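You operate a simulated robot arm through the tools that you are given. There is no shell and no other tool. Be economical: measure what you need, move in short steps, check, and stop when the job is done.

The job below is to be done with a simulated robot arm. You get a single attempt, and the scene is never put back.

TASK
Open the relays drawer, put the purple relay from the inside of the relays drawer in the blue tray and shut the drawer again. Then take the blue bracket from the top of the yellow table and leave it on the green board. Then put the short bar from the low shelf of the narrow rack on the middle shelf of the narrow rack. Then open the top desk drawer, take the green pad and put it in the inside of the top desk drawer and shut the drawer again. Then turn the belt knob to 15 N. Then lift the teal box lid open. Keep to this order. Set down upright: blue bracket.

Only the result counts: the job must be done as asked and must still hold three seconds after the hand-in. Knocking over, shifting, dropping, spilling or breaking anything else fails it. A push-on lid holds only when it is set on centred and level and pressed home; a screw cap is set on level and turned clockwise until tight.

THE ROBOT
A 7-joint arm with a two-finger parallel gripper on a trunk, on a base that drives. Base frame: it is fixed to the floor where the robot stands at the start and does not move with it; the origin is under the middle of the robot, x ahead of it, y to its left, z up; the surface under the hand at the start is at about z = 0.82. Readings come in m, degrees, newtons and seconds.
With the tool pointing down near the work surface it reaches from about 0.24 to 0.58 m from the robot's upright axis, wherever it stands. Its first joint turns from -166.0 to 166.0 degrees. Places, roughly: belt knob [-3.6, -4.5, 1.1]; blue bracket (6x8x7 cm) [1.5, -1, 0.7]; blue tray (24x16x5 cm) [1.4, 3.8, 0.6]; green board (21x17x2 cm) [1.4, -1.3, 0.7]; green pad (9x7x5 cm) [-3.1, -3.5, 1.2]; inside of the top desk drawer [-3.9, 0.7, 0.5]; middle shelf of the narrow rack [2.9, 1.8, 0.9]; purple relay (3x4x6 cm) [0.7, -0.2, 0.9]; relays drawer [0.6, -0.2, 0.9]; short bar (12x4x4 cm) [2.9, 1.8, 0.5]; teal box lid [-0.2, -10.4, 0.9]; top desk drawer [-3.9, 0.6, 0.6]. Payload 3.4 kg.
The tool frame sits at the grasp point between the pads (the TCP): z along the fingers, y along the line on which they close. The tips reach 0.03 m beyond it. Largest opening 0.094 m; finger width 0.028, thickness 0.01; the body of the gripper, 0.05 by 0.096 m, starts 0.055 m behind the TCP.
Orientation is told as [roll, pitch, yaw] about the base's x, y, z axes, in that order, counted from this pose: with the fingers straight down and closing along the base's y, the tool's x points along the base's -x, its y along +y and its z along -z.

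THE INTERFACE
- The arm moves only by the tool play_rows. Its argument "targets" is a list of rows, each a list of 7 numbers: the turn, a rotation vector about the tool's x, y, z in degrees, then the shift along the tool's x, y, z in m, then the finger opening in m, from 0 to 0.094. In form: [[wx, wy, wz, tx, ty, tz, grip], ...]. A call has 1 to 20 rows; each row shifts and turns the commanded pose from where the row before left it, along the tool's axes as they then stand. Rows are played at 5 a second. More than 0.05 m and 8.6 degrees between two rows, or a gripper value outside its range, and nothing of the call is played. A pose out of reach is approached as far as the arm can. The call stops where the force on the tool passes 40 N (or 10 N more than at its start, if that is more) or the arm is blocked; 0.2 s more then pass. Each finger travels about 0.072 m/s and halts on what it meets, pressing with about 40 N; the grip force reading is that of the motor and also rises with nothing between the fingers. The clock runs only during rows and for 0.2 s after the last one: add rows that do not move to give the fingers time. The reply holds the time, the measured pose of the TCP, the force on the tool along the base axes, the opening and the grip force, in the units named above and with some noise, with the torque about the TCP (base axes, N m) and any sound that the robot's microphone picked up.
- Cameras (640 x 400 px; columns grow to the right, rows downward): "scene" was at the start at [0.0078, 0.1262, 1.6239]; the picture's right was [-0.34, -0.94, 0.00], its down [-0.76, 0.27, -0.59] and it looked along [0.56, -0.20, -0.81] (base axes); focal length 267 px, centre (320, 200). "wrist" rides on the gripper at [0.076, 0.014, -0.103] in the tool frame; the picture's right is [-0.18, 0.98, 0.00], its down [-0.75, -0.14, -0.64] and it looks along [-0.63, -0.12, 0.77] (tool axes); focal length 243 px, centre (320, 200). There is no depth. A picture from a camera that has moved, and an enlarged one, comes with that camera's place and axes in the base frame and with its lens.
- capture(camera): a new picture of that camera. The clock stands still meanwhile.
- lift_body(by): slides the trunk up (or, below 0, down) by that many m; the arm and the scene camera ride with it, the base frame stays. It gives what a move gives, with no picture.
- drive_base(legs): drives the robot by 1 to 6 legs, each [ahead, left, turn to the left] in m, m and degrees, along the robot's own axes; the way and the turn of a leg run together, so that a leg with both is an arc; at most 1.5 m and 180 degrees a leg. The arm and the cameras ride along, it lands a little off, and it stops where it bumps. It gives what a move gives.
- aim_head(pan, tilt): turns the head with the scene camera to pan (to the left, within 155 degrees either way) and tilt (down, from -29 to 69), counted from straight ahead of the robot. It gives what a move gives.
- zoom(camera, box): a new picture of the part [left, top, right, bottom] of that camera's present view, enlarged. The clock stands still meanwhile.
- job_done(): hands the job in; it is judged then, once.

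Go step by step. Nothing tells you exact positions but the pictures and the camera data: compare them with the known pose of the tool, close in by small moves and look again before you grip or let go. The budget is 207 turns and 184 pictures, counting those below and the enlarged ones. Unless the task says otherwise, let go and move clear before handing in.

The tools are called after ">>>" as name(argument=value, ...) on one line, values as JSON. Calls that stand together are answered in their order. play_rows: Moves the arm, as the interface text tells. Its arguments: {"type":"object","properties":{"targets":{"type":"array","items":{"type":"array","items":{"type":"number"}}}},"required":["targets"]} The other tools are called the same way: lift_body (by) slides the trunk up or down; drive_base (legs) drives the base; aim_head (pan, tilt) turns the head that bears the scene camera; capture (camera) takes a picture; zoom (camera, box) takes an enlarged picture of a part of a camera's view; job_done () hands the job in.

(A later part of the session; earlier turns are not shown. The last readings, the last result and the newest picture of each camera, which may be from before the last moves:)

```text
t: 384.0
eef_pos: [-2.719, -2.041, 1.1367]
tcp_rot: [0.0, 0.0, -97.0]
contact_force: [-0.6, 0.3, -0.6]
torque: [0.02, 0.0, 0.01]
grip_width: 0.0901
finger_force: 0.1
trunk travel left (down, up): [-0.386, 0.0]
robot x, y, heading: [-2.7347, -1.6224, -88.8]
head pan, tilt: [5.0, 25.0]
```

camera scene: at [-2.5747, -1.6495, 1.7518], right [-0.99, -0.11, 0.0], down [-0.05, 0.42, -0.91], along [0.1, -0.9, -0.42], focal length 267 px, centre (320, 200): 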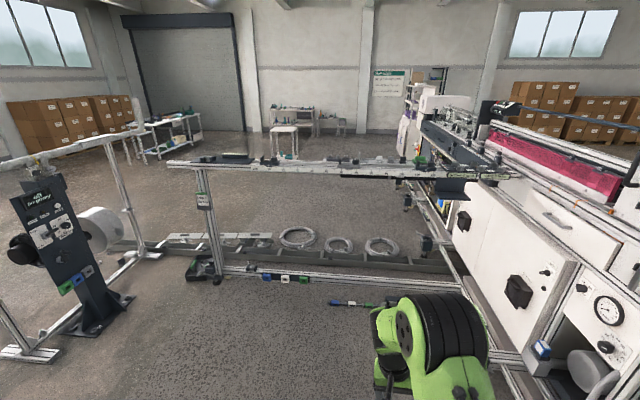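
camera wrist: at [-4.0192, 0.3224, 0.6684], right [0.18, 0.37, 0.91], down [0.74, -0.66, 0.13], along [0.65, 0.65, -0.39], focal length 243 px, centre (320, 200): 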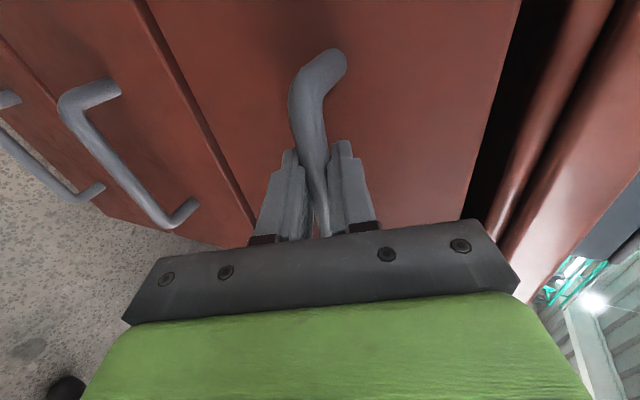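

The green pad sits on the rail at about (-3.07, -3.53, 1.2). I drive closer.

>>> drive_base(legs=[[1.1, -0.3, -1.3]])

>>> aim_head(pan=0, tilt=30)

>>> capture(camera="scene")

>>> capture(camera="wrist")

```text
t: 389.8
eef_pos: [-3.0114, -3.1432, 1.1357]
tcp_rot: [0.0, 0.0, -98.1]
contact_force: [0.1, 0.3, -1.1]
torque: [-0.02, 0.07, 0.02]
grip_width: 0.09
finger_force: 0.2
trunk travel left (down, up): [-0.386, 0.0]
robot x, y, heading: [-3.0216, -2.7218, -89.5]
head pan, tilt: [5.0, 25.0]
```

```text
t: 390.5
eef_pos: [-3.0104, -3.1441, 1.1362]
tcp_rot: [0.0, -0.1, -98.1]
contact_force: [0.3, 0.5, 0.1]
torque: [-0.02, 0.01, 0.0]
grip_width: 0.09
finger_force: 0.1
trunk travel left (down, up): [-0.386, 0.0]
robot x, y, heading: [-3.0176, -2.7217, -89.9]
head pan, tilt: [0.0, 30.0]
```

```text
53 pictures are left
camera scene: at [-2.8672, -2.7525, 1.744], right [-1.0, -0.01, 0.0], down [0.0, 0.5, -0.87], along [0.01, -0.87, -0.5], focal length 267 px, centre (320, 200)
```

scene: 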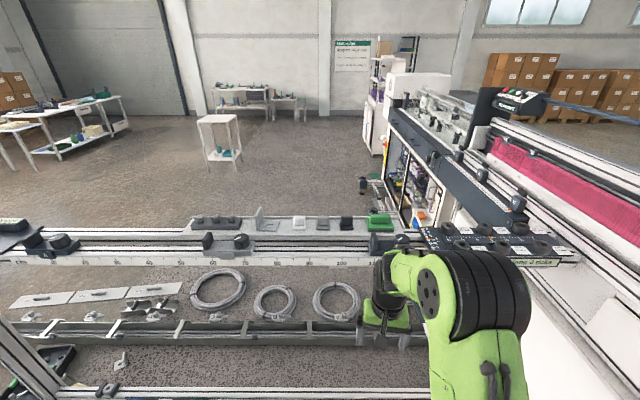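

```text
52 pictures are left
camera wrist: at [-2.9862, -3.0707, 1.2393], right [0.95, -0.32, 0.0], down [-0.25, -0.73, 0.64], along [-0.21, -0.61, -0.77], focal length 243 px, centre (320, 200)
```

wrist: 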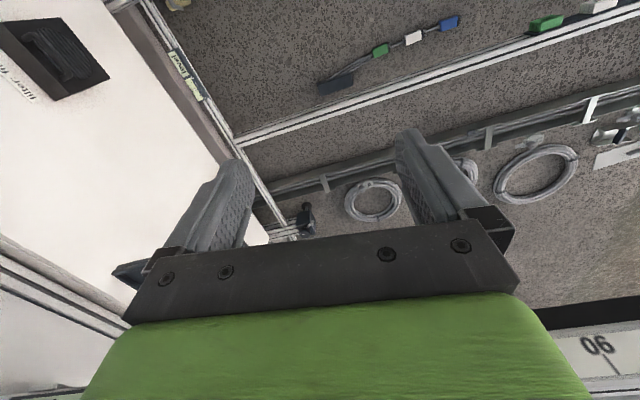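

>>> zoom(camera="scene", box=[300, 190, 460, 290])

```text
4.00 times, centred on (380, 240) of scene
camera zoom: at [-2.8672, -2.7525, 1.744], right [-1.0, -0.01, 0.0], down [0.0, 0.5, -0.87], along [0.01, -0.87, -0.5], focal length 1068 px, centre (80, 40)
```

zoom: 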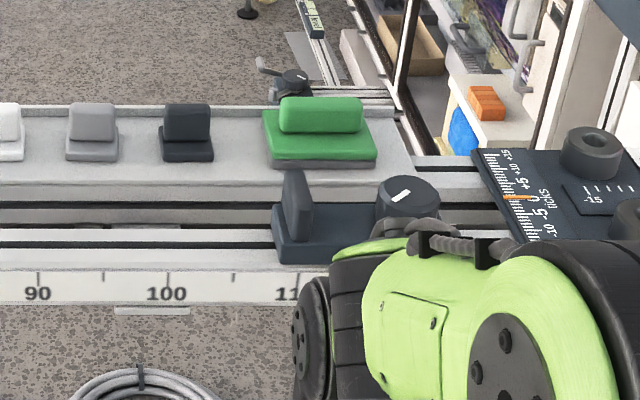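

The pad has a base plate (9×7 cm) and a thinner grip block on top, centred near (-3.073, -3.56), z≈1.2. I raise the hand, roll it 90° to pinch the block front-to-back.

>>> play_rows(targets=[[0, 0, 0, -0.01, 0, -0.04, 0.08], [0, 0, 0, -0.01, 0, -0.04, 0.08], [0, 0, 0, -0.01, 0, -0.04, 0.08], [0, 0, 0, -0.01, 0, -0.04, 0.08], [0, 0, 0, -0.01, 0, -0.03, 0.08], [0, 0, 7, 0, 0, 0, 0.08], [0, 0, 7, 0, 0, 0, 0.08], [0, 0, 7, 0, 0, 0, 0.08], [0, 0, 7, 0, 0, 0, 0.08], [0, 0, 7, 0, 0, 0, 0.08], [0, 0, 7, 0, 0, 0, 0.08], [0, 0, 7, 0, 0, 0, 0.08], [0, 0, 7, 0, 0, 0, 0.08], [0, 0, 7, 0, 0, 0, 0.08], [0, 0, 7, 0, 0, 0, 0.08], [0, 0, 6, 0, 0, 0, 0.08], [0, 0, 6, 0, 0, 0, 0.08], [0, 0, 0, 0, 0, 0, 0.08]])

>>> capture(camera="scene")

```text
t: 394.3
eef_pos: [-3.0171, -3.1928, 1.3262]
tcp_rot: [0.1, -0.1, 179.8]
contact_force: [0.4, 0.3, 0.2]
torque: [-0.01, 0.0, -0.04]
grip_width: 0.08
finger_force: 0.1
trunk travel left (down, up): [-0.386, 0.0]
robot x, y, heading: [-3.0182, -2.7206, -89.5]
head pan, tilt: [0.0, 30.0]
```

```text
50 pictures are left
camera scene: at [-2.8673, -2.7523, 1.7439], right [-1.0, -0.01, 0.0], down [0.0, 0.5, -0.87], along [0.0, -0.87, -0.5], focal length 267 px, centre (320, 200)
```

scene: 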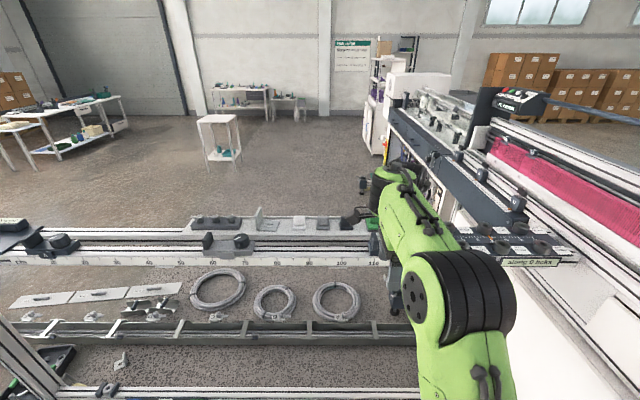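

>>> drive_base(legs=[[0.27, -0.05, 0]])

>>> play_rows(targets=[[0, 0, 0, 0, 0.03, 0, 0.08], [0, 0, 0, 0, 0.03, 0, 0.08], [0, 0, 0, 0, 0, 0, 0.08]])

>>> capture(camera="wrist")

>>> capture(camera="scene")

```text
t: 396.2
eef_pos: [-3.0657, -3.4612, 1.3263]
tcp_rot: [0.1, 0.0, 179.9]
contact_force: [-0.3, 0.3, -0.4]
torque: [0.0, -0.03, -0.02]
grip_width: 0.0801
finger_force: 0.0
trunk travel left (down, up): [-0.386, 0.0]
robot x, y, heading: [-3.0636, -2.9912, -89.7]
head pan, tilt: [0.0, 30.0]
```

```text
t: 397.0
eef_pos: [-3.0653, -3.5197, 1.3264]
tcp_rot: [0.1, -0.1, 179.9]
contact_force: [0.4, -0.3, 0.6]
torque: [-0.03, 0.02, -0.01]
grip_width: 0.0802
finger_force: 0.0
trunk travel left (down, up): [-0.386, 0.0]
robot x, y, heading: [-3.0689, -2.9926, -89.8]
head pan, tilt: [0.0, 30.0]
```

```text
49 pictures are left
camera wrist: at [-2.9908, -3.5356, 1.4308], right [-0.19, -0.98, 0.0], down [-0.75, 0.14, 0.64], along [-0.63, 0.12, -0.77], focal length 243 px, centre (320, 200)
```

wrist: 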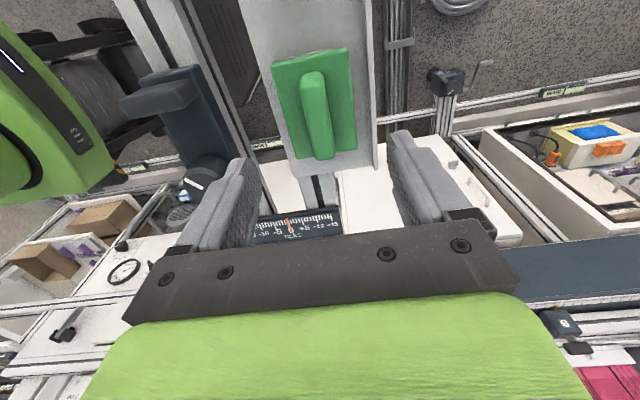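

```text
48 pictures are left
camera scene: at [-2.9156, -3.0194, 1.744], right [-1.0, -0.01, 0.0], down [0.0, 0.5, -0.87], along [0.0, -0.87, -0.5], focal length 267 px, centre (320, 200)
```

scene: 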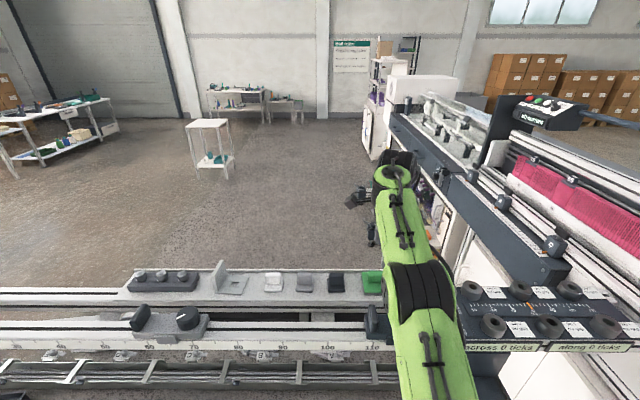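

Handle block measured at (-3.063, -3.518), top z≈1.24 — directly below. I descend most of the way and check.

>>> play_rows(targets=[[0, 0, 0, 0, 0, 0.03, 0.07], [0, 0, 0, 0, 0, 0.03, 0.07], [0, 0, 0, 0, 0, 0, 0.07]])

>>> capture(camera="wrist")

```text
t: 397.8
eef_pos: [-3.0663, -3.5224, 1.2673]
tcp_rot: [0.1, 0.0, 179.9]
contact_force: [-0.3, 0.1, -0.4]
torque: [-0.03, 0.04, 0.0]
grip_width: 0.07
finger_force: 0.0
trunk travel left (down, up): [-0.386, 0.0]
robot x, y, heading: [-3.0663, -2.991, -89.7]
head pan, tilt: [0.0, 30.0]
```

```text
47 pictures are left
camera wrist: at [-2.991, -3.5377, 1.3696], right [-0.19, -0.98, 0.0], down [-0.75, 0.14, 0.64], along [-0.63, 0.12, -0.77], focal length 243 px, centre (320, 200)
```

wrist: 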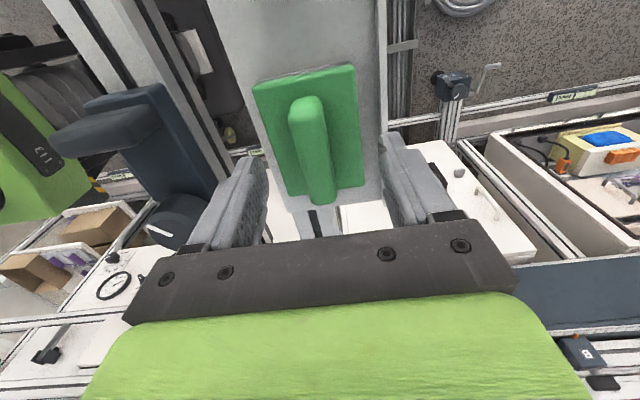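

>>> play_rows(targets=[[0, 0, 0, 0, 0, 0.01, 0.06], [0, 0, 0, 0, 0, 0.009, 0.06], [0, 0, 0, 0, 0, 0, 0.03], [0, 0, 0, 0, 0, 0, 0.0], [0, 0, 0, 0, 0, 0, 0.0], [0, 0, 0, 0, 0, 0, 0.0]])

>>> play_rows(targets=[[0, 0, 0, 0, 0, -0.03, 0.0], [0, 0, 0, 0, 0, -0.03, 0.0], [0, 0, 0, 0, 0, -0.02, 0.0], [0, 0, 0, 0, 0, 0, 0.0]])

>>> capture(camera="wrist")

```text
t: 399.2
eef_pos: [-3.0657, -3.5221, 1.248]
tcp_rot: [0.0, 0.0, 179.9]
contact_force: [1.0, -0.1, 1.6]
torque: [0.04, -0.02, 0.0]
grip_width: 0.0191
finger_force: 39.8
trunk travel left (down, up): [-0.386, 0.0]
robot x, y, heading: [-3.0677, -2.9919, -89.9]
head pan, tilt: [0.0, 30.0]
```

```text
t: 400.2
eef_pos: [-3.0661, -3.5216, 1.3271]
tcp_rot: [0.2, 0.0, 179.9]
contact_force: [0.2, 0.3, -0.3]
torque: [0.03, 0.04, -0.01]
grip_width: 0.019
finger_force: 40.2
trunk travel left (down, up): [-0.386, 0.0]
robot x, y, heading: [-3.0636, -2.9922, -89.5]
head pan, tilt: [0.0, 30.0]
```

```text
46 pictures are left
camera wrist: at [-2.9911, -3.5372, 1.4309], right [-0.19, -0.98, 0.0], down [-0.75, 0.14, 0.64], along [-0.63, 0.12, -0.77], focal length 243 px, centre (320, 200)
```

wrist: 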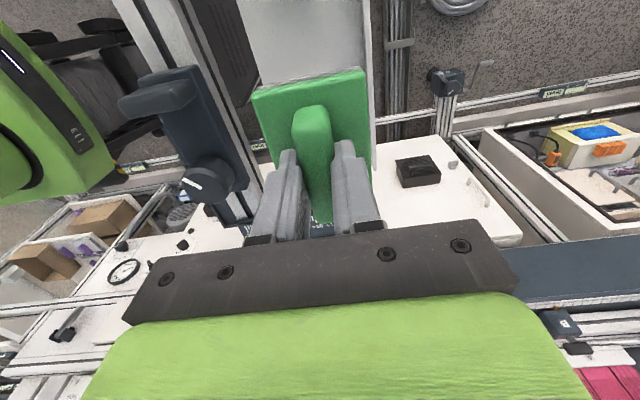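

Pad held firmly. I retract a bit and drive back toward the desk.

>>> drive_base(legs=[[-0.35, 0, 0], [0, 0.32, 0], [-1.5, 0, 0], [-0.48, 0, 0], [0, 0, -90]])

>>> play_rows(targets=[[0, 0, 0, 0, -0.04, 0, 0.0], [0, 0, 0, 0, -0.04, 0, 0.0], [0, 0, 0, 0, -0.03, 0.03, 0.0], [0, 0, 0, 0, 0, 0.04, 0.0], [0, 0, 0, 0, 0, 0.04, 0.0], [0, 0, 0, 0, 0, 0.03, 0.0], [0, 0, 0, 0, 0, 0, 0.0]])

>>> aim_head(pan=0, tilt=35)

>>> capture(camera="scene")

```text
t: 401.7
eef_pos: [-3.0637, -3.3436, 1.3296]
tcp_rot: [0.2, 0.0, 179.1]
contact_force: [-0.3, 1.7, -0.3]
torque: [-0.08, 0.03, -0.02]
grip_width: 0.0189
finger_force: 40.0
trunk travel left (down, up): [-0.386, 0.0]
robot x, y, heading: [-3.0579, -2.8168, -90.8]
head pan, tilt: [0.0, 30.0]
stopped in leg 1: the robot was blocked; the commanded pose is now the measured one
```

```text
t: 403.3
eef_pos: [-3.0643, -3.2404, 1.1857]
tcp_rot: [0.0, 0.0, 179.1]
contact_force: [0.2, -0.1, -0.9]
torque: [0.0, -0.01, 0.03]
grip_width: 0.0191
finger_force: 40.3
trunk travel left (down, up): [-0.386, 0.0]
robot x, y, heading: [-3.0647, -2.8205, -90.3]
head pan, tilt: [0.0, 30.0]
```

```text
t: 404.0
eef_pos: [-3.066, -3.2403, 1.1858]
tcp_rot: [-0.1, 0.1, 179.1]
contact_force: [0.4, 0.8, -1.3]
torque: [0.02, 0.04, 0.0]
grip_width: 0.019
finger_force: 40.3
trunk travel left (down, up): [-0.386, 0.0]
robot x, y, heading: [-3.0594, -2.8167, -90.5]
head pan, tilt: [0.0, 35.0]
```

```text
45 pictures are left
camera scene: at [-2.9088, -2.8501, 1.7362], right [-1.0, 0.01, 0.0], down [0.0, 0.57, -0.82], along [-0.01, -0.82, -0.57], focal length 267 px, centre (320, 200)
```

scene: 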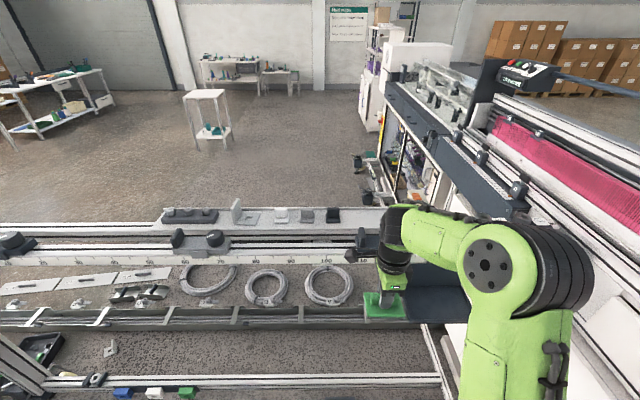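

The reverse was blocked, likely by the machine side at right-rear. I go left (+x) first, then back.

>>> drive_base(legs=[[0, 0.33, 0.5], [-1.5, 0, 0], [-0.66, 0, 0], [0, 0, -90]])

>>> capture(camera="scene")

```text
t: 420.2
eef_pos: [-3.1554, -0.6697, 1.1868]
tcp_rot: [-0.1, 0.0, 89.6]
contact_force: [0.4, 0.6, -1.5]
torque: [0.01, 0.01, 0.0]
grip_width: 0.0192
finger_force: 39.9
trunk travel left (down, up): [-0.386, 0.0]
robot x, y, heading: [-2.7331, -0.6738, -179.9]
head pan, tilt: [0.0, 35.0]
```

```text
44 pictures are left
camera scene: at [-2.7634, -0.8262, 1.7361], right [0.0, 1.0, 0.0], down [0.57, 0.0, -0.82], along [-0.82, 0.0, -0.57], focal length 267 px, centre (320, 200)
```

scene: 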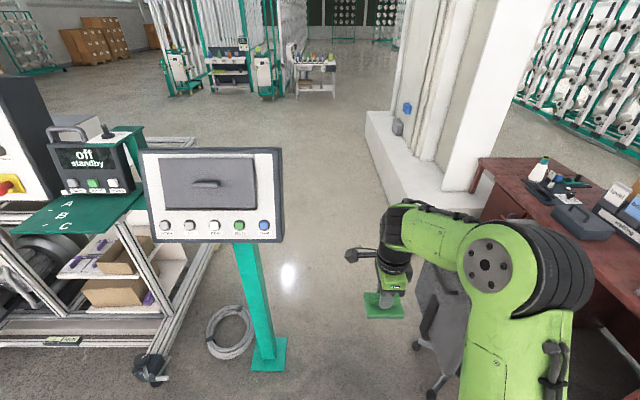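

>>> drive_base(legs=[[0.2, -0.03, 0], [1.1, 0, 0], [0, 0, -90], [0.4, 0, 0]])

>>> aim_head(pan=0, tilt=50)

>>> capture(camera="scene")

```text
t: 433.0
eef_pos: [-4.0495, 0.1736, 1.1872]
tcp_rot: [-0.2, 0.0, 0.4]
contact_force: [-0.5, 0.6, -1.0]
torque: [-0.02, 0.0, -0.01]
grip_width: 0.0191
finger_force: 39.8
trunk travel left (down, up): [-0.386, 0.0]
robot x, y, heading: [-4.0425, -0.2489, 90.9]
head pan, tilt: [0.0, 35.0]
```

```text
t: 433.8
eef_pos: [-4.0497, 0.174, 1.1865]
tcp_rot: [0.0, 0.0, 0.4]
contact_force: [-0.8, 0.2, -0.6]
torque: [-0.02, -0.05, -0.02]
grip_width: 0.0187
finger_force: 40.4
trunk travel left (down, up): [-0.386, 0.0]
robot x, y, heading: [-4.0473, -0.2463, 90.9]
head pan, tilt: [0.0, 50.0]
```

```text
43 pictures are left
camera scene: at [-4.1987, -0.2344, 1.7145], right [1.0, 0.02, 0.0], down [0.01, -0.77, -0.64], along [-0.01, 0.64, -0.77], focal length 267 px, centre (320, 200)
```

scene: 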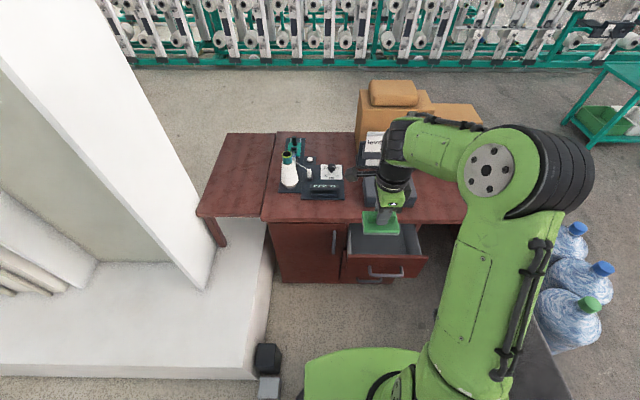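

>>> zoom(camera="scene", box=[320, 190, 440, 290])

>>> capture(camera="wrist")

```text
4.00 times, centred on (380, 240) of scene
camera zoom: at [-4.1987, -0.2344, 1.7145], right [1.0, 0.02, 0.0], down [0.01, -0.77, -0.64], along [-0.01, 0.64, -0.77], focal length 1068 px, centre (80, 40)
```

zoom: 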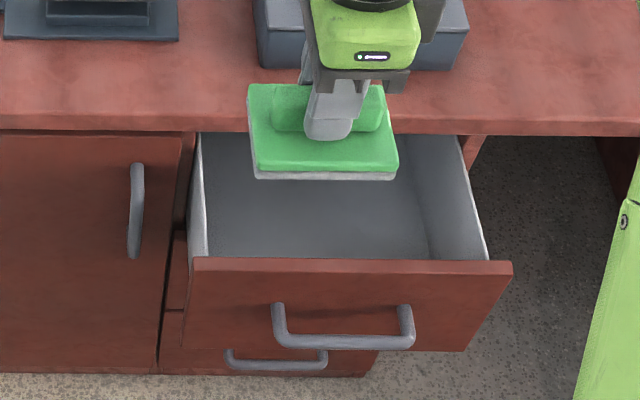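

```text
41 pictures are left
camera wrist: at [-4.1261, 0.1859, 1.2897], right [0.18, 0.98, 0.0], down [0.75, -0.14, 0.64], along [0.63, -0.11, -0.77], focal length 243 px, centre (320, 200)
```

wrist: 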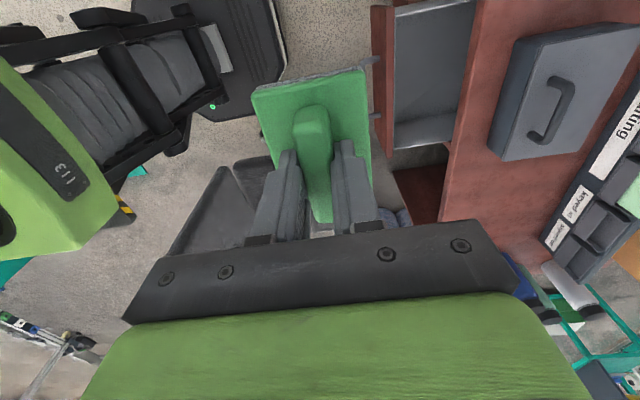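

The drawer interior spans x≈-4.07…-3.80, y≈0.28…0.47 outside the desktop edge. I move in a bit and bring the pad over (-3.935, 0.36).

>>> drive_base(legs=[[0.1, -0.035, -0.9]])

>>> play_rows(targets=[[0, 0, 0, -0.026, 0.029, 0, 0.0], [0, 0, 0, -0.026, 0.029, 0, 0.0], [0, 0, 0, -0.026, 0.029, 0, 0.0], [0, 0, 0, 0, 0, 0, 0.0]])

>>> zoom(camera="scene", box=[300, 150, 460, 290])

>>> capture(camera="wrist")

```text
t: 435.0
eef_pos: [-4.0083, 0.2729, 1.1861]
tcp_rot: [-0.1, 0.1, -0.4]
contact_force: [-0.7, -0.1, -1.0]
torque: [-0.05, 0.0, 0.01]
grip_width: 0.0194
finger_force: 40.0
trunk travel left (down, up): [-0.386, 0.0]
robot x, y, heading: [-4.0079, -0.1476, 90.1]
head pan, tilt: [0.0, 50.0]
```

```text
t: 436.0
eef_pos: [-3.9299, 0.3584, 1.1864]
tcp_rot: [0.0, 0.1, -0.3]
contact_force: [0.6, -0.2, -0.6]
torque: [-0.02, 0.01, 0.0]
grip_width: 0.019
finger_force: 40.3
trunk travel left (down, up): [-0.386, 0.0]
robot x, y, heading: [-4.0128, -0.1424, 89.9]
head pan, tilt: [0.0, 50.0]
```

```text
2.86 times, centred on (380, 220) of scene
camera zoom: at [-4.1649, -0.1332, 1.7144], right [1.0, 0.0, 0.0], down [0.0, -0.77, -0.64], along [0.0, 0.64, -0.77], focal length 763 px, centre (149, 143)
```

zoom: 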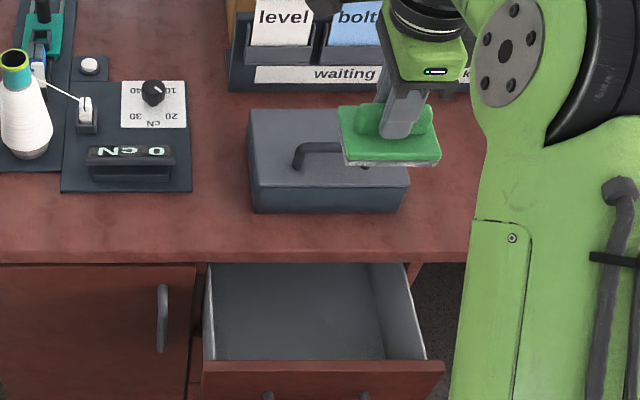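

```text
39 pictures are left
camera wrist: at [-4.0064, 0.373, 1.2896], right [0.19, 0.98, 0.0], down [0.75, -0.15, 0.64], along [0.63, -0.12, -0.77], focal length 243 px, centre (320, 200)
```

wrist: 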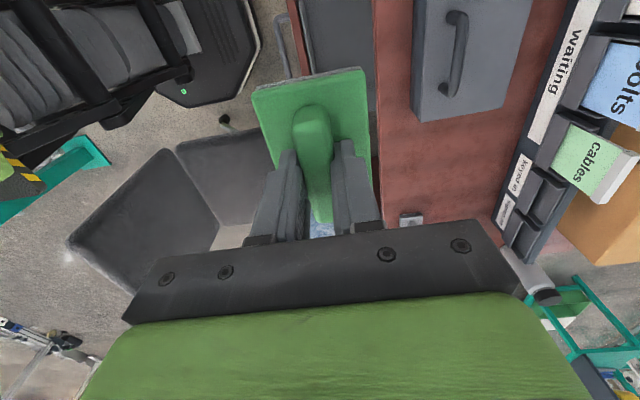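

Pad is centred over the opening. I lower the trunk, then check.

>>> lift_body(by=-0.36)

>>> zoom(camera="scene", box=[300, 150, 480, 300])

>>> capture(camera="wrist")

```text
t: 439.5
eef_pos: [-3.9283, 0.36, 0.8266]
tcp_rot: [0.1, 0.0, -0.6]
contact_force: [-0.2, -0.3, -0.9]
torque: [0.01, 0.01, 0.01]
grip_width: 0.0189
finger_force: 40.1
trunk travel left (down, up): [-0.026, 0.36]
robot x, y, heading: [-4.0125, -0.1452, 90.0]
head pan, tilt: [0.0, 50.0]
```

```text
2.67 times, centred on (390, 225) of scene
camera zoom: at [-4.1643, -0.1321, 1.3543], right [1.0, 0.0, 0.0], down [0.0, -0.77, -0.64], along [0.0, 0.64, -0.77], focal length 712 px, centre (133, 133)
```

zoom: 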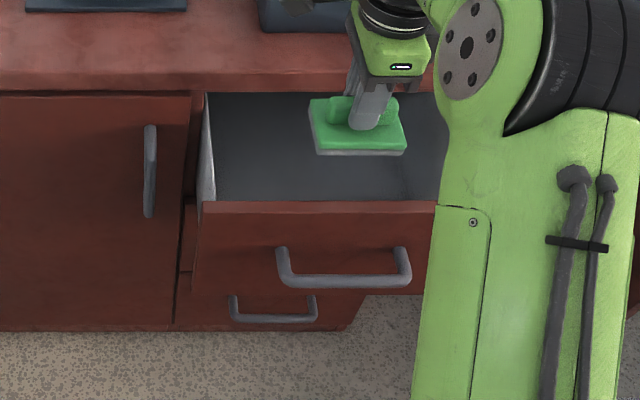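

```text
37 pictures are left
camera wrist: at [-4.006, 0.3737, 0.9292], right [0.19, 0.98, 0.0], down [0.75, -0.15, 0.64], along [0.63, -0.12, -0.77], focal length 243 px, centre (320, 200)
```

wrist: 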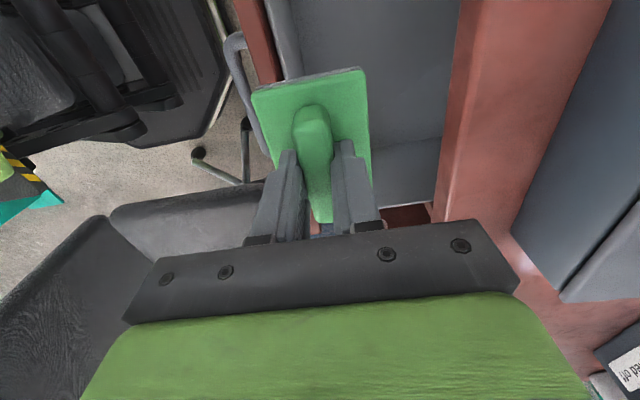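

The drawer has slid partly back in (gap now y≈0.335–0.45). I lower the pad just inside the panel and use it to draw the drawer out again.

>>> play_rows(targets=[[0, 0, 0, 0, 0.017, 0, 0.0], [0, 0, 0, 0, 0.016, 0, 0.0], [0, 0, 0, 0, 0, 0, 0.0]])

>>> capture(camera="wrist")

```text
t: 440.3
eef_pos: [-3.9299, 0.3929, 0.8264]
tcp_rot: [0.0, 0.1, -0.6]
contact_force: [-0.5, -0.2, -0.7]
torque: [-0.02, 0.01, -0.01]
grip_width: 0.0191
finger_force: 39.9
trunk travel left (down, up): [-0.026, 0.36]
robot x, y, heading: [-4.0122, -0.1477, 89.7]
head pan, tilt: [0.0, 50.0]
```

```text
36 pictures are left
camera wrist: at [-4.006, 0.407, 0.9295], right [0.19, 0.98, 0.0], down [0.75, -0.15, 0.64], along [0.63, -0.12, -0.77], focal length 243 px, centre (320, 200)
```

wrist: 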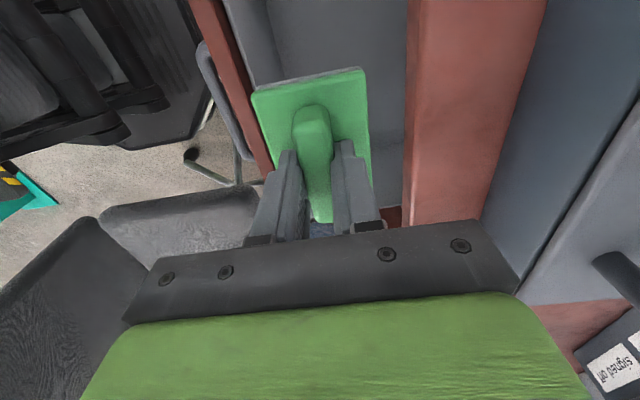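

>>> play_rows(targets=[[0, 0, 0, 0, 0.005, 0.025, 0.0], [0, 0, 0, 0, 0, 0.03, 0.0], [0, 0, 0, 0, 0, 0.03, 0.0], [0, 0, 0, 0, 0, 0.03, 0.0], [0, 0, 0, 0, 0, 0, 0.0]])

>>> play_rows(targets=[[0, 0, 0, 0, -0.015, 0, 0.0], [0, 0, 0, 0, -0.015, 0, 0.0], [0, 0, 0, 0, -0.015, 0, 0.0], [0, 0, 0, 0, -0.015, 0, 0.0], [0, 0, 0, 0, -0.015, 0, 0.0], [0, 0, 0, 0, 0, 0, 0.0]])

>>> capture(camera="wrist")

>>> zoom(camera="scene", box=[300, 150, 480, 300])

```text
t: 441.5
eef_pos: [-3.9276, 0.3981, 0.712]
tcp_rot: [0.0, -0.1, -0.4]
contact_force: [0.3, -0.3, -0.5]
torque: [0.0, -0.01, 0.03]
grip_width: 0.019
finger_force: 40.1
trunk travel left (down, up): [-0.026, 0.36]
robot x, y, heading: [-4.0109, -0.1496, 90.1]
head pan, tilt: [0.0, 50.0]
```

```text
t: 442.9
eef_pos: [-3.9297, 0.3222, 0.7116]
tcp_rot: [0.0, 0.0, -0.6]
contact_force: [-0.3, -0.3, -0.6]
torque: [-0.01, -0.02, -0.03]
grip_width: 0.0193
finger_force: 40.1
trunk travel left (down, up): [-0.026, 0.36]
robot x, y, heading: [-4.011, -0.1551, 90.0]
head pan, tilt: [0.0, 50.0]
```

```text
35 pictures are left
camera wrist: at [-4.0065, 0.3364, 0.8144], right [0.19, 0.98, 0.0], down [0.75, -0.15, 0.64], along [0.63, -0.12, -0.77], focal length 243 px, centre (320, 200)
```

wrist: 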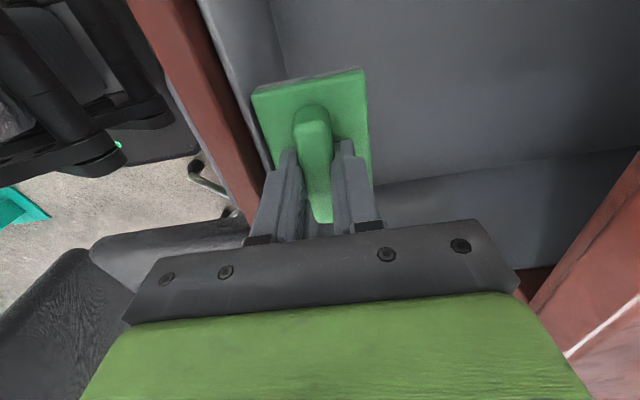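

```text
2.67 times, centred on (390, 225) of scene
camera zoom: at [-4.1643, -0.1321, 1.3543], right [1.0, 0.0, 0.0], down [0.0, -0.77, -0.64], along [0.0, 0.64, -0.77], focal length 712 px, centre (133, 133)
```

zoom: 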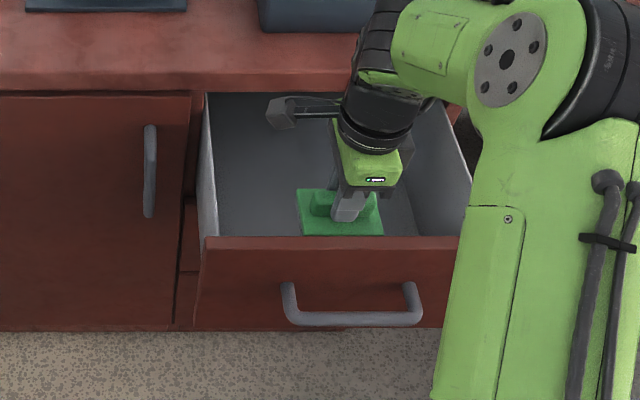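

The drawer is out again. I centre the pad and lower it to the floor.

>>> play_rows(targets=[[0, 0, 0, 0, 0.02, 0, 0.0], [0, 0, 0, 0, 0.02, 0.01, 0.0], [0, 0, 0, 0, 0, 0.025, 0.0], [0, 0, 0, 0, 0, 0.025, 0.0], [0, 0, 0, 0, 0, 0.012, 0.0], [0, 0, 0, 0, 0, 0, 0.0]])

>>> zoom(camera="scene", box=[300, 150, 480, 300])

>>> capture(camera="wrist")

```text
t: 444.3
eef_pos: [-3.9298, 0.3628, 0.6392]
tcp_rot: [0.0, 0.0, -0.5]
contact_force: [-0.4, -0.4, -1.5]
torque: [0.01, 0.0, 0.0]
grip_width: 0.0188
finger_force: 39.6
trunk travel left (down, up): [-0.026, 0.36]
robot x, y, heading: [-4.0123, -0.148, 89.9]
head pan, tilt: [0.0, 50.0]
```

```text
2.67 times, centred on (390, 225) of scene
camera zoom: at [-4.1643, -0.1321, 1.3544], right [1.0, 0.0, 0.0], down [0.0, -0.77, -0.64], along [0.0, 0.64, -0.77], focal length 712 px, centre (133, 133)
```

zoom: 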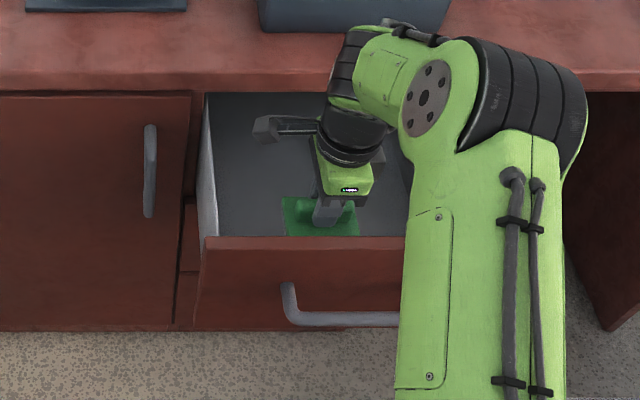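

```text
32 pictures are left
camera wrist: at [-4.0064, 0.3762, 0.7414], right [0.19, 0.98, 0.0], down [0.75, -0.15, 0.64], along [0.63, -0.12, -0.77], focal length 243 px, centre (320, 200)
```

wrist: 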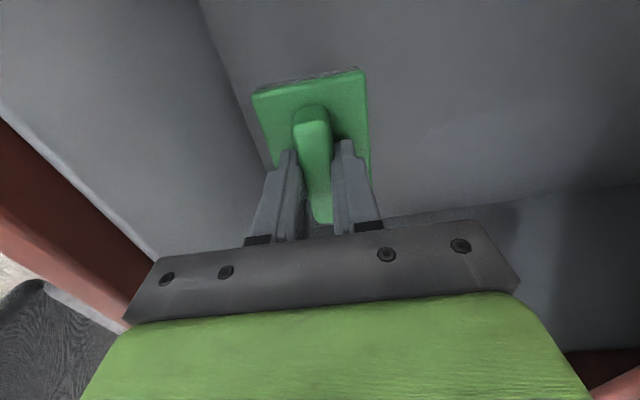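

>>> play_rows(targets=[[0, 0, 0, 0, 0, 0.008, 0.0], [0, 0, 0, 0, 0, 0.008, 0.0], [0, 0, 0, 0, 0, 0.008, 0.0], [0, 0, 0, 0, 0, 0.005, 0.0], [0, 0, 0, 0, 0, 0, 0.0]])

```text
t: 445.5
eef_pos: [-3.9282, 0.3631, 0.6097]
tcp_rot: [0.0, 0.0, -0.6]
contact_force: [-0.1, 0.7, 0.1]
torque: [0.0, -0.02, -0.03]
grip_width: 0.019
finger_force: 39.8
trunk travel left (down, up): [-0.026, 0.36]
robot x, y, heading: [-4.0133, -0.1466, 90.2]
head pan, tilt: [0.0, 50.0]
```

>>> play_rows(targets=[[0, 0, 0, 0, 0, 0.006, 0.0], [0, 0, 0, 0, 0, 0.006, 0.0], [0, 0, 0, 0, 0, 0.006, 0.0], [0, 0, 0, 0, 0, 0.006, 0.0], [0, 0, 0, 0, 0, 0.006, 0.0], [0, 0, 0, 0, 0, 0, 0.0]])

```text
t: 446.9
eef_pos: [-3.9288, 0.363, 0.5799]
tcp_rot: [0.0, 0.0, -0.4]
contact_force: [-0.5, -0.4, -1.0]
torque: [0.02, 0.0, 0.0]
grip_width: 0.019
finger_force: 40.2
trunk travel left (down, up): [-0.026, 0.36]
robot x, y, heading: [-4.0122, -0.1488, 90.0]
head pan, tilt: [0.0, 50.0]
```

>>> play_rows(targets=[[0, 0, 0, 0, 0, 0.004, 0.0], [0, 0, 0, 0, 0, 0.004, 0.0], [0, 0, 0, 0, 0, 0.004, 0.0], [0, 0, 0, 0, 0, 0, 0.0]])

>>> capture(camera="wrist")

```text
t: 447.9
eef_pos: [-3.9295, 0.3633, 0.5673]
tcp_rot: [0.0, 0.0, -0.5]
contact_force: [-0.3, -0.3, -0.3]
torque: [0.0, -0.01, 0.0]
grip_width: 0.0191
finger_force: 39.8
trunk travel left (down, up): [-0.026, 0.36]
robot x, y, heading: [-4.0109, -0.1454, 89.7]
head pan, tilt: [0.0, 50.0]
```

```text
31 pictures are left
camera wrist: at [-4.0061, 0.3767, 0.6707], right [0.19, 0.98, 0.0], down [0.75, -0.15, 0.64], along [0.63, -0.12, -0.77], focal length 243 px, centre (320, 200)
```

wrist: 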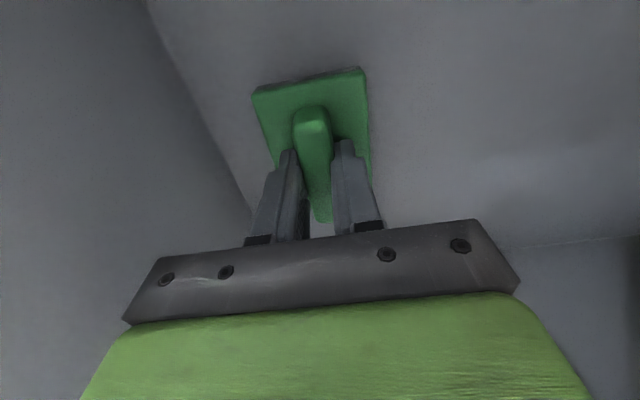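

Nearly down. I continue in 4 mm steps until contact.

>>> play_rows(targets=[[0, 0, 0, 0, 0, 0.004, 0.0], [0, 0, 0, 0, 0, 0.004, 0.0], [0, 0, 0, 0, 0, 0.004, 0.0], [0, 0, 0, 0, 0, 0.004, 0.0], [0, 0, 0, 0, 0, 0, 0.0]])

```text
t: 448.7
eef_pos: [-3.9293, 0.3679, 0.5623]
tcp_rot: [0.9, -0.1, -0.6]
contact_force: [-0.2, 0.7, 15.9]
torque: [-0.43, 0.01, 0.0]
grip_width: 0.0192
finger_force: 40.0
trunk travel left (down, up): [-0.026, 0.36]
robot x, y, heading: [-4.0147, -0.1472, 90.0]
head pan, tilt: [0.0, 50.0]
stopped in row 4: the force on the tool passed its limit at 46 N (the readings are from after the stop); the commanded pose is now the measured one
```

Pad is on the drawer floor. I release and rise straight out, then back the base up.

>>> play_rows(targets=[[0, 0, 0, 0, 0, -0.002, 0.02], [0, 0, 0, 0, 0, 0, 0.045], [0, 0, 0, 0, 0, 0, 0.05], [0, 0, 0, 0, 0, -0.03, 0.05], [0, 0, 0, 0, 0, -0.045, 0.05], [0, 0, 0, 0, 0, -0.045, 0.05], [0, 0, 0, 0, 0, -0.045, 0.05], [0, 0, 0, 0, 0, -0.045, 0.05], [0, 0, 0, 0, 0, -0.045, 0.05], [0, 0, 0, 0, 0, -0.045, 0.05], [0, 0, 0, 0, 0, 0, 0.02], [0, 0, 0, 0, 0, 0, 0.0]])

>>> drive_base(legs=[[-0.3, 0, 0]])

>>> capture(camera="scene")

```text
t: 451.3
eef_pos: [-3.9299, 0.3642, 0.8615]
tcp_rot: [0.5, 0.0, -0.5]
contact_force: [0.2, 1.3, 0.1]
torque: [-0.01, -0.01, 0.03]
grip_width: 0.0001
finger_force: 28.4
trunk travel left (down, up): [-0.026, 0.36]
robot x, y, heading: [-4.0126, -0.1472, 90.1]
head pan, tilt: [0.0, 50.0]
```

```text
t: 453.4
eef_pos: [-3.9295, 0.0633, 0.8621]
tcp_rot: [0.5, 0.0, -0.5]
contact_force: [-0.6, 0.0, -0.3]
torque: [0.0, 0.0, 0.02]
grip_width: 0.0002
finger_force: 32.9
trunk travel left (down, up): [-0.026, 0.36]
robot x, y, heading: [-4.0108, -0.446, 90.1]
head pan, tilt: [0.0, 50.0]
```

```text
30 pictures are left
camera scene: at [-4.1643, -0.4331, 1.3543], right [1.0, 0.0, 0.0], down [0.0, -0.77, -0.64], along [0.0, 0.64, -0.77], focal length 267 px, centre (320, 200)
```

scene: 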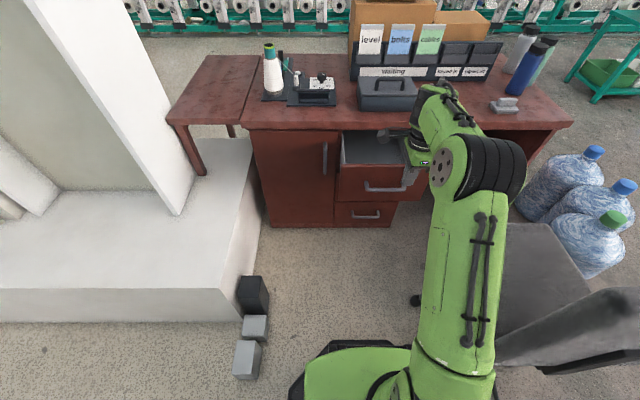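

Handle is at y≈0.23–0.25. I tilt the closed fingers forward and bring the tip in front of the bar.

>>> play_rows(targets=[[-7.5, 0, 0, 0, 0, 0, 0.0], [-7.5, 0, 0, 0, 0, 0, 0.0], [-7.5, 0, 0, 0, 0, 0, 0.0], [-7.5, 0, 0, 0, 0, 0, 0.0], [-7.5, 0, 0, 0, 0, 0, 0.0], [-7.5, 0, 0, 0, 0, 0, 0.0], [-7.5, 0, 0, 0, 0, 0, 0.0], [-7.5, 0, 0, 0, 0, 0, 0.0], [-7.5, 0, 0, 0, 0, 0, 0.0], [0, 0, 0, 0, -0.0323, 0.0278, 0.0], [0, 0, 0, 0, -0.0323, 0.0278, 0.0], [0, 0, 0, 0, -0.0323, 0.0278, 0.0], [0, 0, 0, 0, -0.0323, 0.0278, 0.0], [0, 0, 0, 0, -0.0323, 0.0278, 0.0], [0, 0, 0, 0, -0.0323, 0.0278, 0.0], [0, 0, 0, 0, 0, 0, 0.0]])

>>> capture(camera="wrist")

```text
t: 456.8
eef_pos: [-3.929, 0.1459, 0.6188]
tcp_rot: [68.0, 0.0, -0.4]
contact_force: [-0.4, -0.2, 0.7]
torque: [-0.04, -0.02, 0.01]
grip_width: 0.0
finger_force: 32.8
trunk travel left (down, up): [-0.026, 0.36]
robot x, y, heading: [-4.0077, -0.4468, 90.0]
head pan, tilt: [0.0, 50.0]
```

```text
29 pictures are left
camera wrist: at [-4.0072, 0.0556, 0.6715], right [0.19, 0.37, 0.91], down [0.75, -0.65, 0.11], along [0.64, 0.66, -0.4], focal length 243 px, centre (320, 200)
```

wrist: 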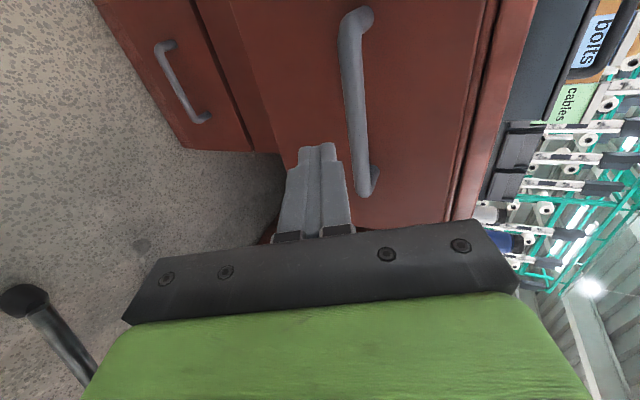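

Tip is aligned with the bar. I push by driving the base forward, finishing with the arm.

>>> drive_base(legs=[[0.2, 0, 0]])

>>> play_rows(targets=[[0, 0, 0, 0, 0.003, 0.0075, 0.0], [0, 0, 0, 0, 0.003, 0.0075, 0.0], [0, 0, 0, 0, 0.003, 0.0075, 0.0], [0, 0, 0, 0, 0.003, 0.0075, 0.0], [0, 0, 0, 0, 0.003, 0.0075, 0.0], [0, 0, 0, 0, 0.003, 0.0075, 0.0], [0, 0, 0, 0, 0.003, 0.0075, 0.0], [0, 0, 0, 0, 0.003, 0.0075, 0.0], [0, 0, 0, 0, 0, 0, 0.0]])

>>> capture(camera="scene")

```text
t: 458.4
eef_pos: [-3.9302, 0.3447, 0.6201]
tcp_rot: [67.9, 0.0, -0.5]
contact_force: [0.1, 0.5, -0.6]
torque: [0.01, 0.01, -0.01]
grip_width: 0.0
finger_force: 32.9
trunk travel left (down, up): [-0.026, 0.36]
robot x, y, heading: [-4.0099, -0.2492, 90.0]
head pan, tilt: [0.0, 50.0]
```

```text
t: 459.7
eef_pos: [-3.9294, 0.3834, 0.6192]
tcp_rot: [67.6, 0.0, -0.4]
contact_force: [-0.6, -29.3, 17.3]
torque: [0.43, 0.18, 0.37]
grip_width: 0.0001
finger_force: 33.5
trunk travel left (down, up): [-0.026, 0.36]
robot x, y, heading: [-4.0098, -0.2482, 90.1]
head pan, tilt: [0.0, 50.0]
stopped in row 6: the force on the tool passed its limit at 52 N (the readings are from after the stop); the commanded pose is now the measured one
```

```text
28 pictures are left
camera scene: at [-4.1647, -0.2397, 1.3546], right [1.0, 0.0, 0.0], down [0.0, -0.76, -0.65], along [0.0, 0.65, -0.76], focal length 267 px, centre (320, 200)
```

scene: 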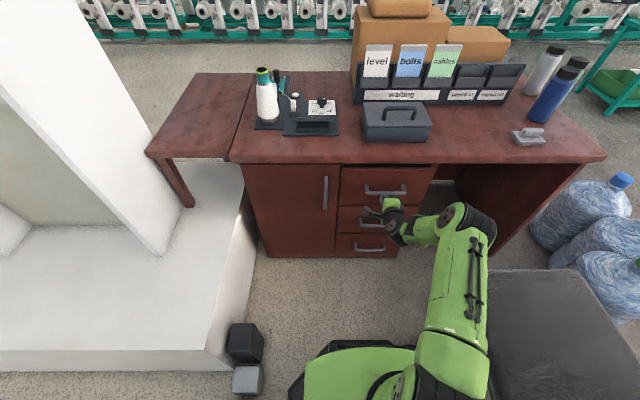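

>>> zoom(camera="scene", box=[310, 140, 450, 270])

>>> play_rows(targets=[[0, 0, 0, 0, -0.012, -0.035, 0.0], [0, 0, 0, 0, -0.012, -0.035, 0.0], [0, 0, 0, 0, 0, 0, 0.0]])

```text
3.08 times, centred on (380, 205) of scene
camera zoom: at [-4.1647, -0.2397, 1.3546], right [1.0, 0.0, 0.0], down [0.0, -0.76, -0.65], along [0.0, 0.65, -0.76], focal length 821 px, centre (135, 185)
```

zoom: 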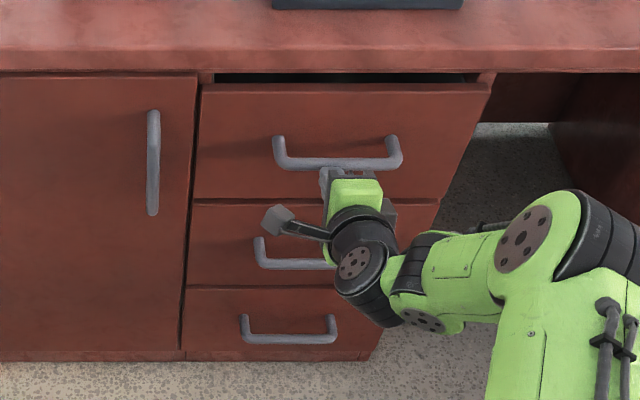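

```text
t: 460.5
eef_pos: [-3.9305, 0.3118, 0.6201]
tcp_rot: [67.4, 0.0, -0.4]
contact_force: [0.0, -0.5, 0.1]
torque: [0.0, 0.03, 0.01]
grip_width: 0.0
finger_force: 32.8
trunk travel left (down, up): [-0.026, 0.36]
robot x, y, heading: [-4.0108, -0.2505, 90.0]
head pan, tilt: [0.0, 50.0]
```

The top drawer is shut (same offsets as originally). I raise the trunk, back off, straighten the arm and head to the knob area.

>>> lift_body(by=0.36)

>>> drive_base(legs=[[-0.39, 0, 0]])

>>> play_rows(targets=[[0, 0, 0, 0, 0.03, 0.02, 0.0], [0, 0, 0, 0, 0.03, 0.02, 0.0], [8, 0, 0, 0, 0, 0, 0.0], [8, 0, 0, 0, 0, 0, 0.0], [8, 0, 0, 0, 0, 0, 0.0], [8, 0, 0, 0, 0, 0, 0.0], [8, 0, 0, 0, 0, 0, 0.0], [8, 0, 0, 0, 0, 0, 0.0], [8, 0, 0, 0, 0, 0, 0.0], [8, 0, 0, 0, 0, 0, 0.0], [3.4, 0, 0, 0, 0, 0, 0.0], [0, 0, 0, 0, -0.04, 0, 0.0], [0, 0, 0, 0, -0.04, 0, 0.0], [0, 0, 0, 0, -0.04, 0, 0.0], [0, 0, 0, 0, -0.02, 0, 0.0], [0, 0, 0, 0, 0, 0, 0.0]])

>>> drive_base(legs=[[0, 0, -90], [1.3, 0, 0], [0, -1.5, 0], [0, -0.4, 0], [0, 0, -90]])

>>> aim_head(pan=-15, tilt=20)

>>> capture(camera="scene")

```text
t: 464.0
eef_pos: [-3.9298, 0.3124, 0.9813]
tcp_rot: [67.3, 0.0, -0.4]
contact_force: [-0.9, -0.3, 0.1]
torque: [0.0, 0.0, 0.01]
grip_width: 0.0
finger_force: 32.6
trunk travel left (down, up): [-0.386, 0.0]
robot x, y, heading: [-4.0116, -0.25, 90.0]
head pan, tilt: [0.0, 50.0]
```

```text
t: 466.4
eef_pos: [-3.9296, -0.0749, 0.9812]
tcp_rot: [67.4, 0.1, -0.4]
contact_force: [-0.3, -0.4, -0.9]
torque: [0.0, -0.02, 0.0]
grip_width: 0.0
finger_force: 32.8
trunk travel left (down, up): [-0.386, 0.0]
robot x, y, heading: [-4.0128, -0.6391, 90.0]
head pan, tilt: [0.0, 50.0]
```

```text
t: 469.8
eef_pos: [-3.9346, -0.1804, 1.0234]
tcp_rot: [0.0, 0.0, -0.4]
contact_force: [0.0, 0.1, 0.9]
torque: [0.01, 0.03, 0.0]
grip_width: 0.0
finger_force: 33.5
out of reach, approached as far as the arm can: row 10, 11
trunk travel left (down, up): [-0.386, 0.0]
robot x, y, heading: [-4.0133, -0.6358, 89.8]
head pan, tilt: [0.0, 50.0]
```

```text
t: 493.2
eef_pos: [-2.7479, -3.001, 1.0228]
tcp_rot: [-0.1, 0.0, -178.8]
contact_force: [0.3, -0.3, -0.6]
torque: [0.0, 0.0, -0.01]
grip_width: 0.0004
finger_force: 32.7
trunk travel left (down, up): [-0.386, 0.0]
robot x, y, heading: [-2.684, -2.5436, -88.4]
head pan, tilt: [0.0, 50.0]
```

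```text
t: 494.1
eef_pos: [-2.7489, -3.0, 1.0239]
tcp_rot: [-0.1, 0.0, -178.8]
contact_force: [-0.6, -0.3, 0.6]
torque: [0.0, 0.02, -0.01]
grip_width: 0.0001
finger_force: 33.0
trunk travel left (down, up): [-0.386, 0.0]
robot x, y, heading: [-2.6819, -2.5414, -88.4]
head pan, tilt: [-15.0, 20.0]
```

```text
26 pictures are left
camera scene: at [-2.5564, -2.5712, 1.7599], right [-0.97, 0.23, 0.0], down [0.08, 0.33, -0.94], along [-0.22, -0.91, -0.34], focal length 267 px, centre (320, 200)
```

scene: 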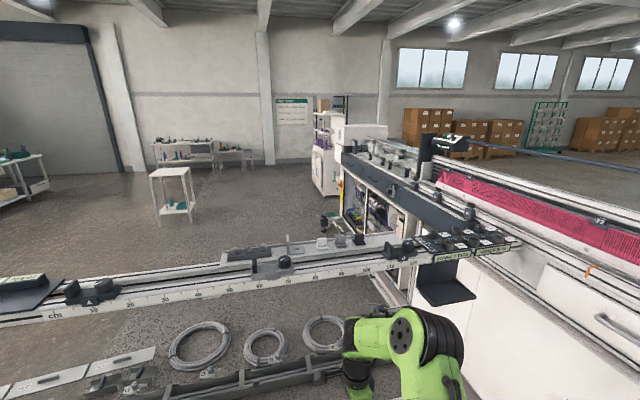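

>>> zoom(camera="scene", box=[320, 120, 480, 240])

```text
3.33 times, centred on (400, 180) of scene
camera zoom: at [-2.5564, -2.5712, 1.7599], right [-0.97, 0.23, 0.0], down [0.08, 0.33, -0.94], along [-0.22, -0.91, -0.34], focal length 890 px, centre (53, 267)
```

zoom: 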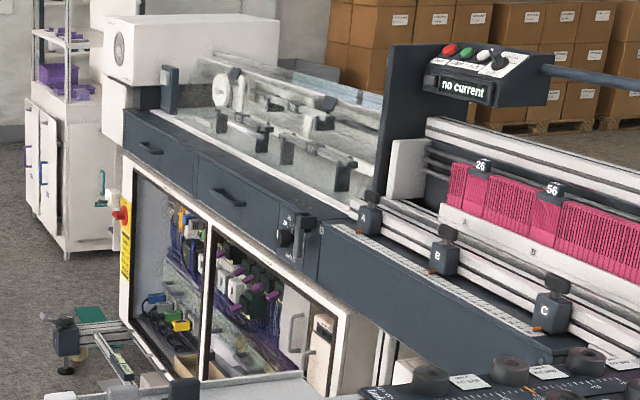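

The knob is on the east-facing side of the machine at about (-3.65, -4.5, 1.08), south of the floor trough. I take the long way around the trough's east end.

>>> drive_base(legs=[[-0.85, 0, -1.6], [0, 1.5, 0], [0, 1.35, 0], [1.1, 0.13, 0], [0, 1.2, 0], [1.5, 0, 0]])

>>> aim_head(pan=-70, tilt=20)

>>> capture(camera="scene")

```text
t: 530.0
eef_pos: [1.4401, -4.7178, 1.0225]
tcp_rot: [-0.1, 0.0, -179.9]
contact_force: [-0.8, -0.3, 0.2]
torque: [0.02, 0.01, 0.01]
grip_width: 0.0002
finger_force: 33.0
trunk travel left (down, up): [-0.386, 0.0]
robot x, y, heading: [1.5141, -4.2595, -89.5]
head pan, tilt: [-15.0, 20.0]
```

```text
t: 531.3
eef_pos: [1.4392, -4.717, 1.023]
tcp_rot: [-0.1, 0.0, -179.9]
contact_force: [0.5, -0.5, 0.3]
torque: [0.01, 0.02, 0.02]
grip_width: 0.0001
finger_force: 33.4
trunk travel left (down, up): [-0.386, 0.0]
robot x, y, heading: [1.5132, -4.2616, -89.6]
head pan, tilt: [-70.0, 20.0]
```

```text
24 pictures are left
camera scene: at [1.5749, -4.2331, 1.76], right [-0.35, 0.94, 0.0], down [0.32, 0.12, -0.94], along [-0.88, -0.33, -0.34], focal length 267 px, centre (320, 200)
```

scene: 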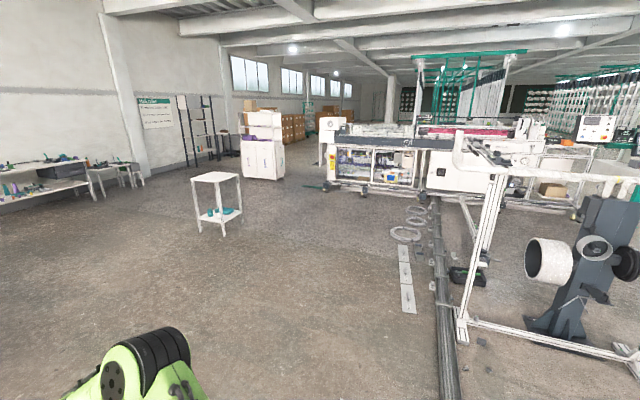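

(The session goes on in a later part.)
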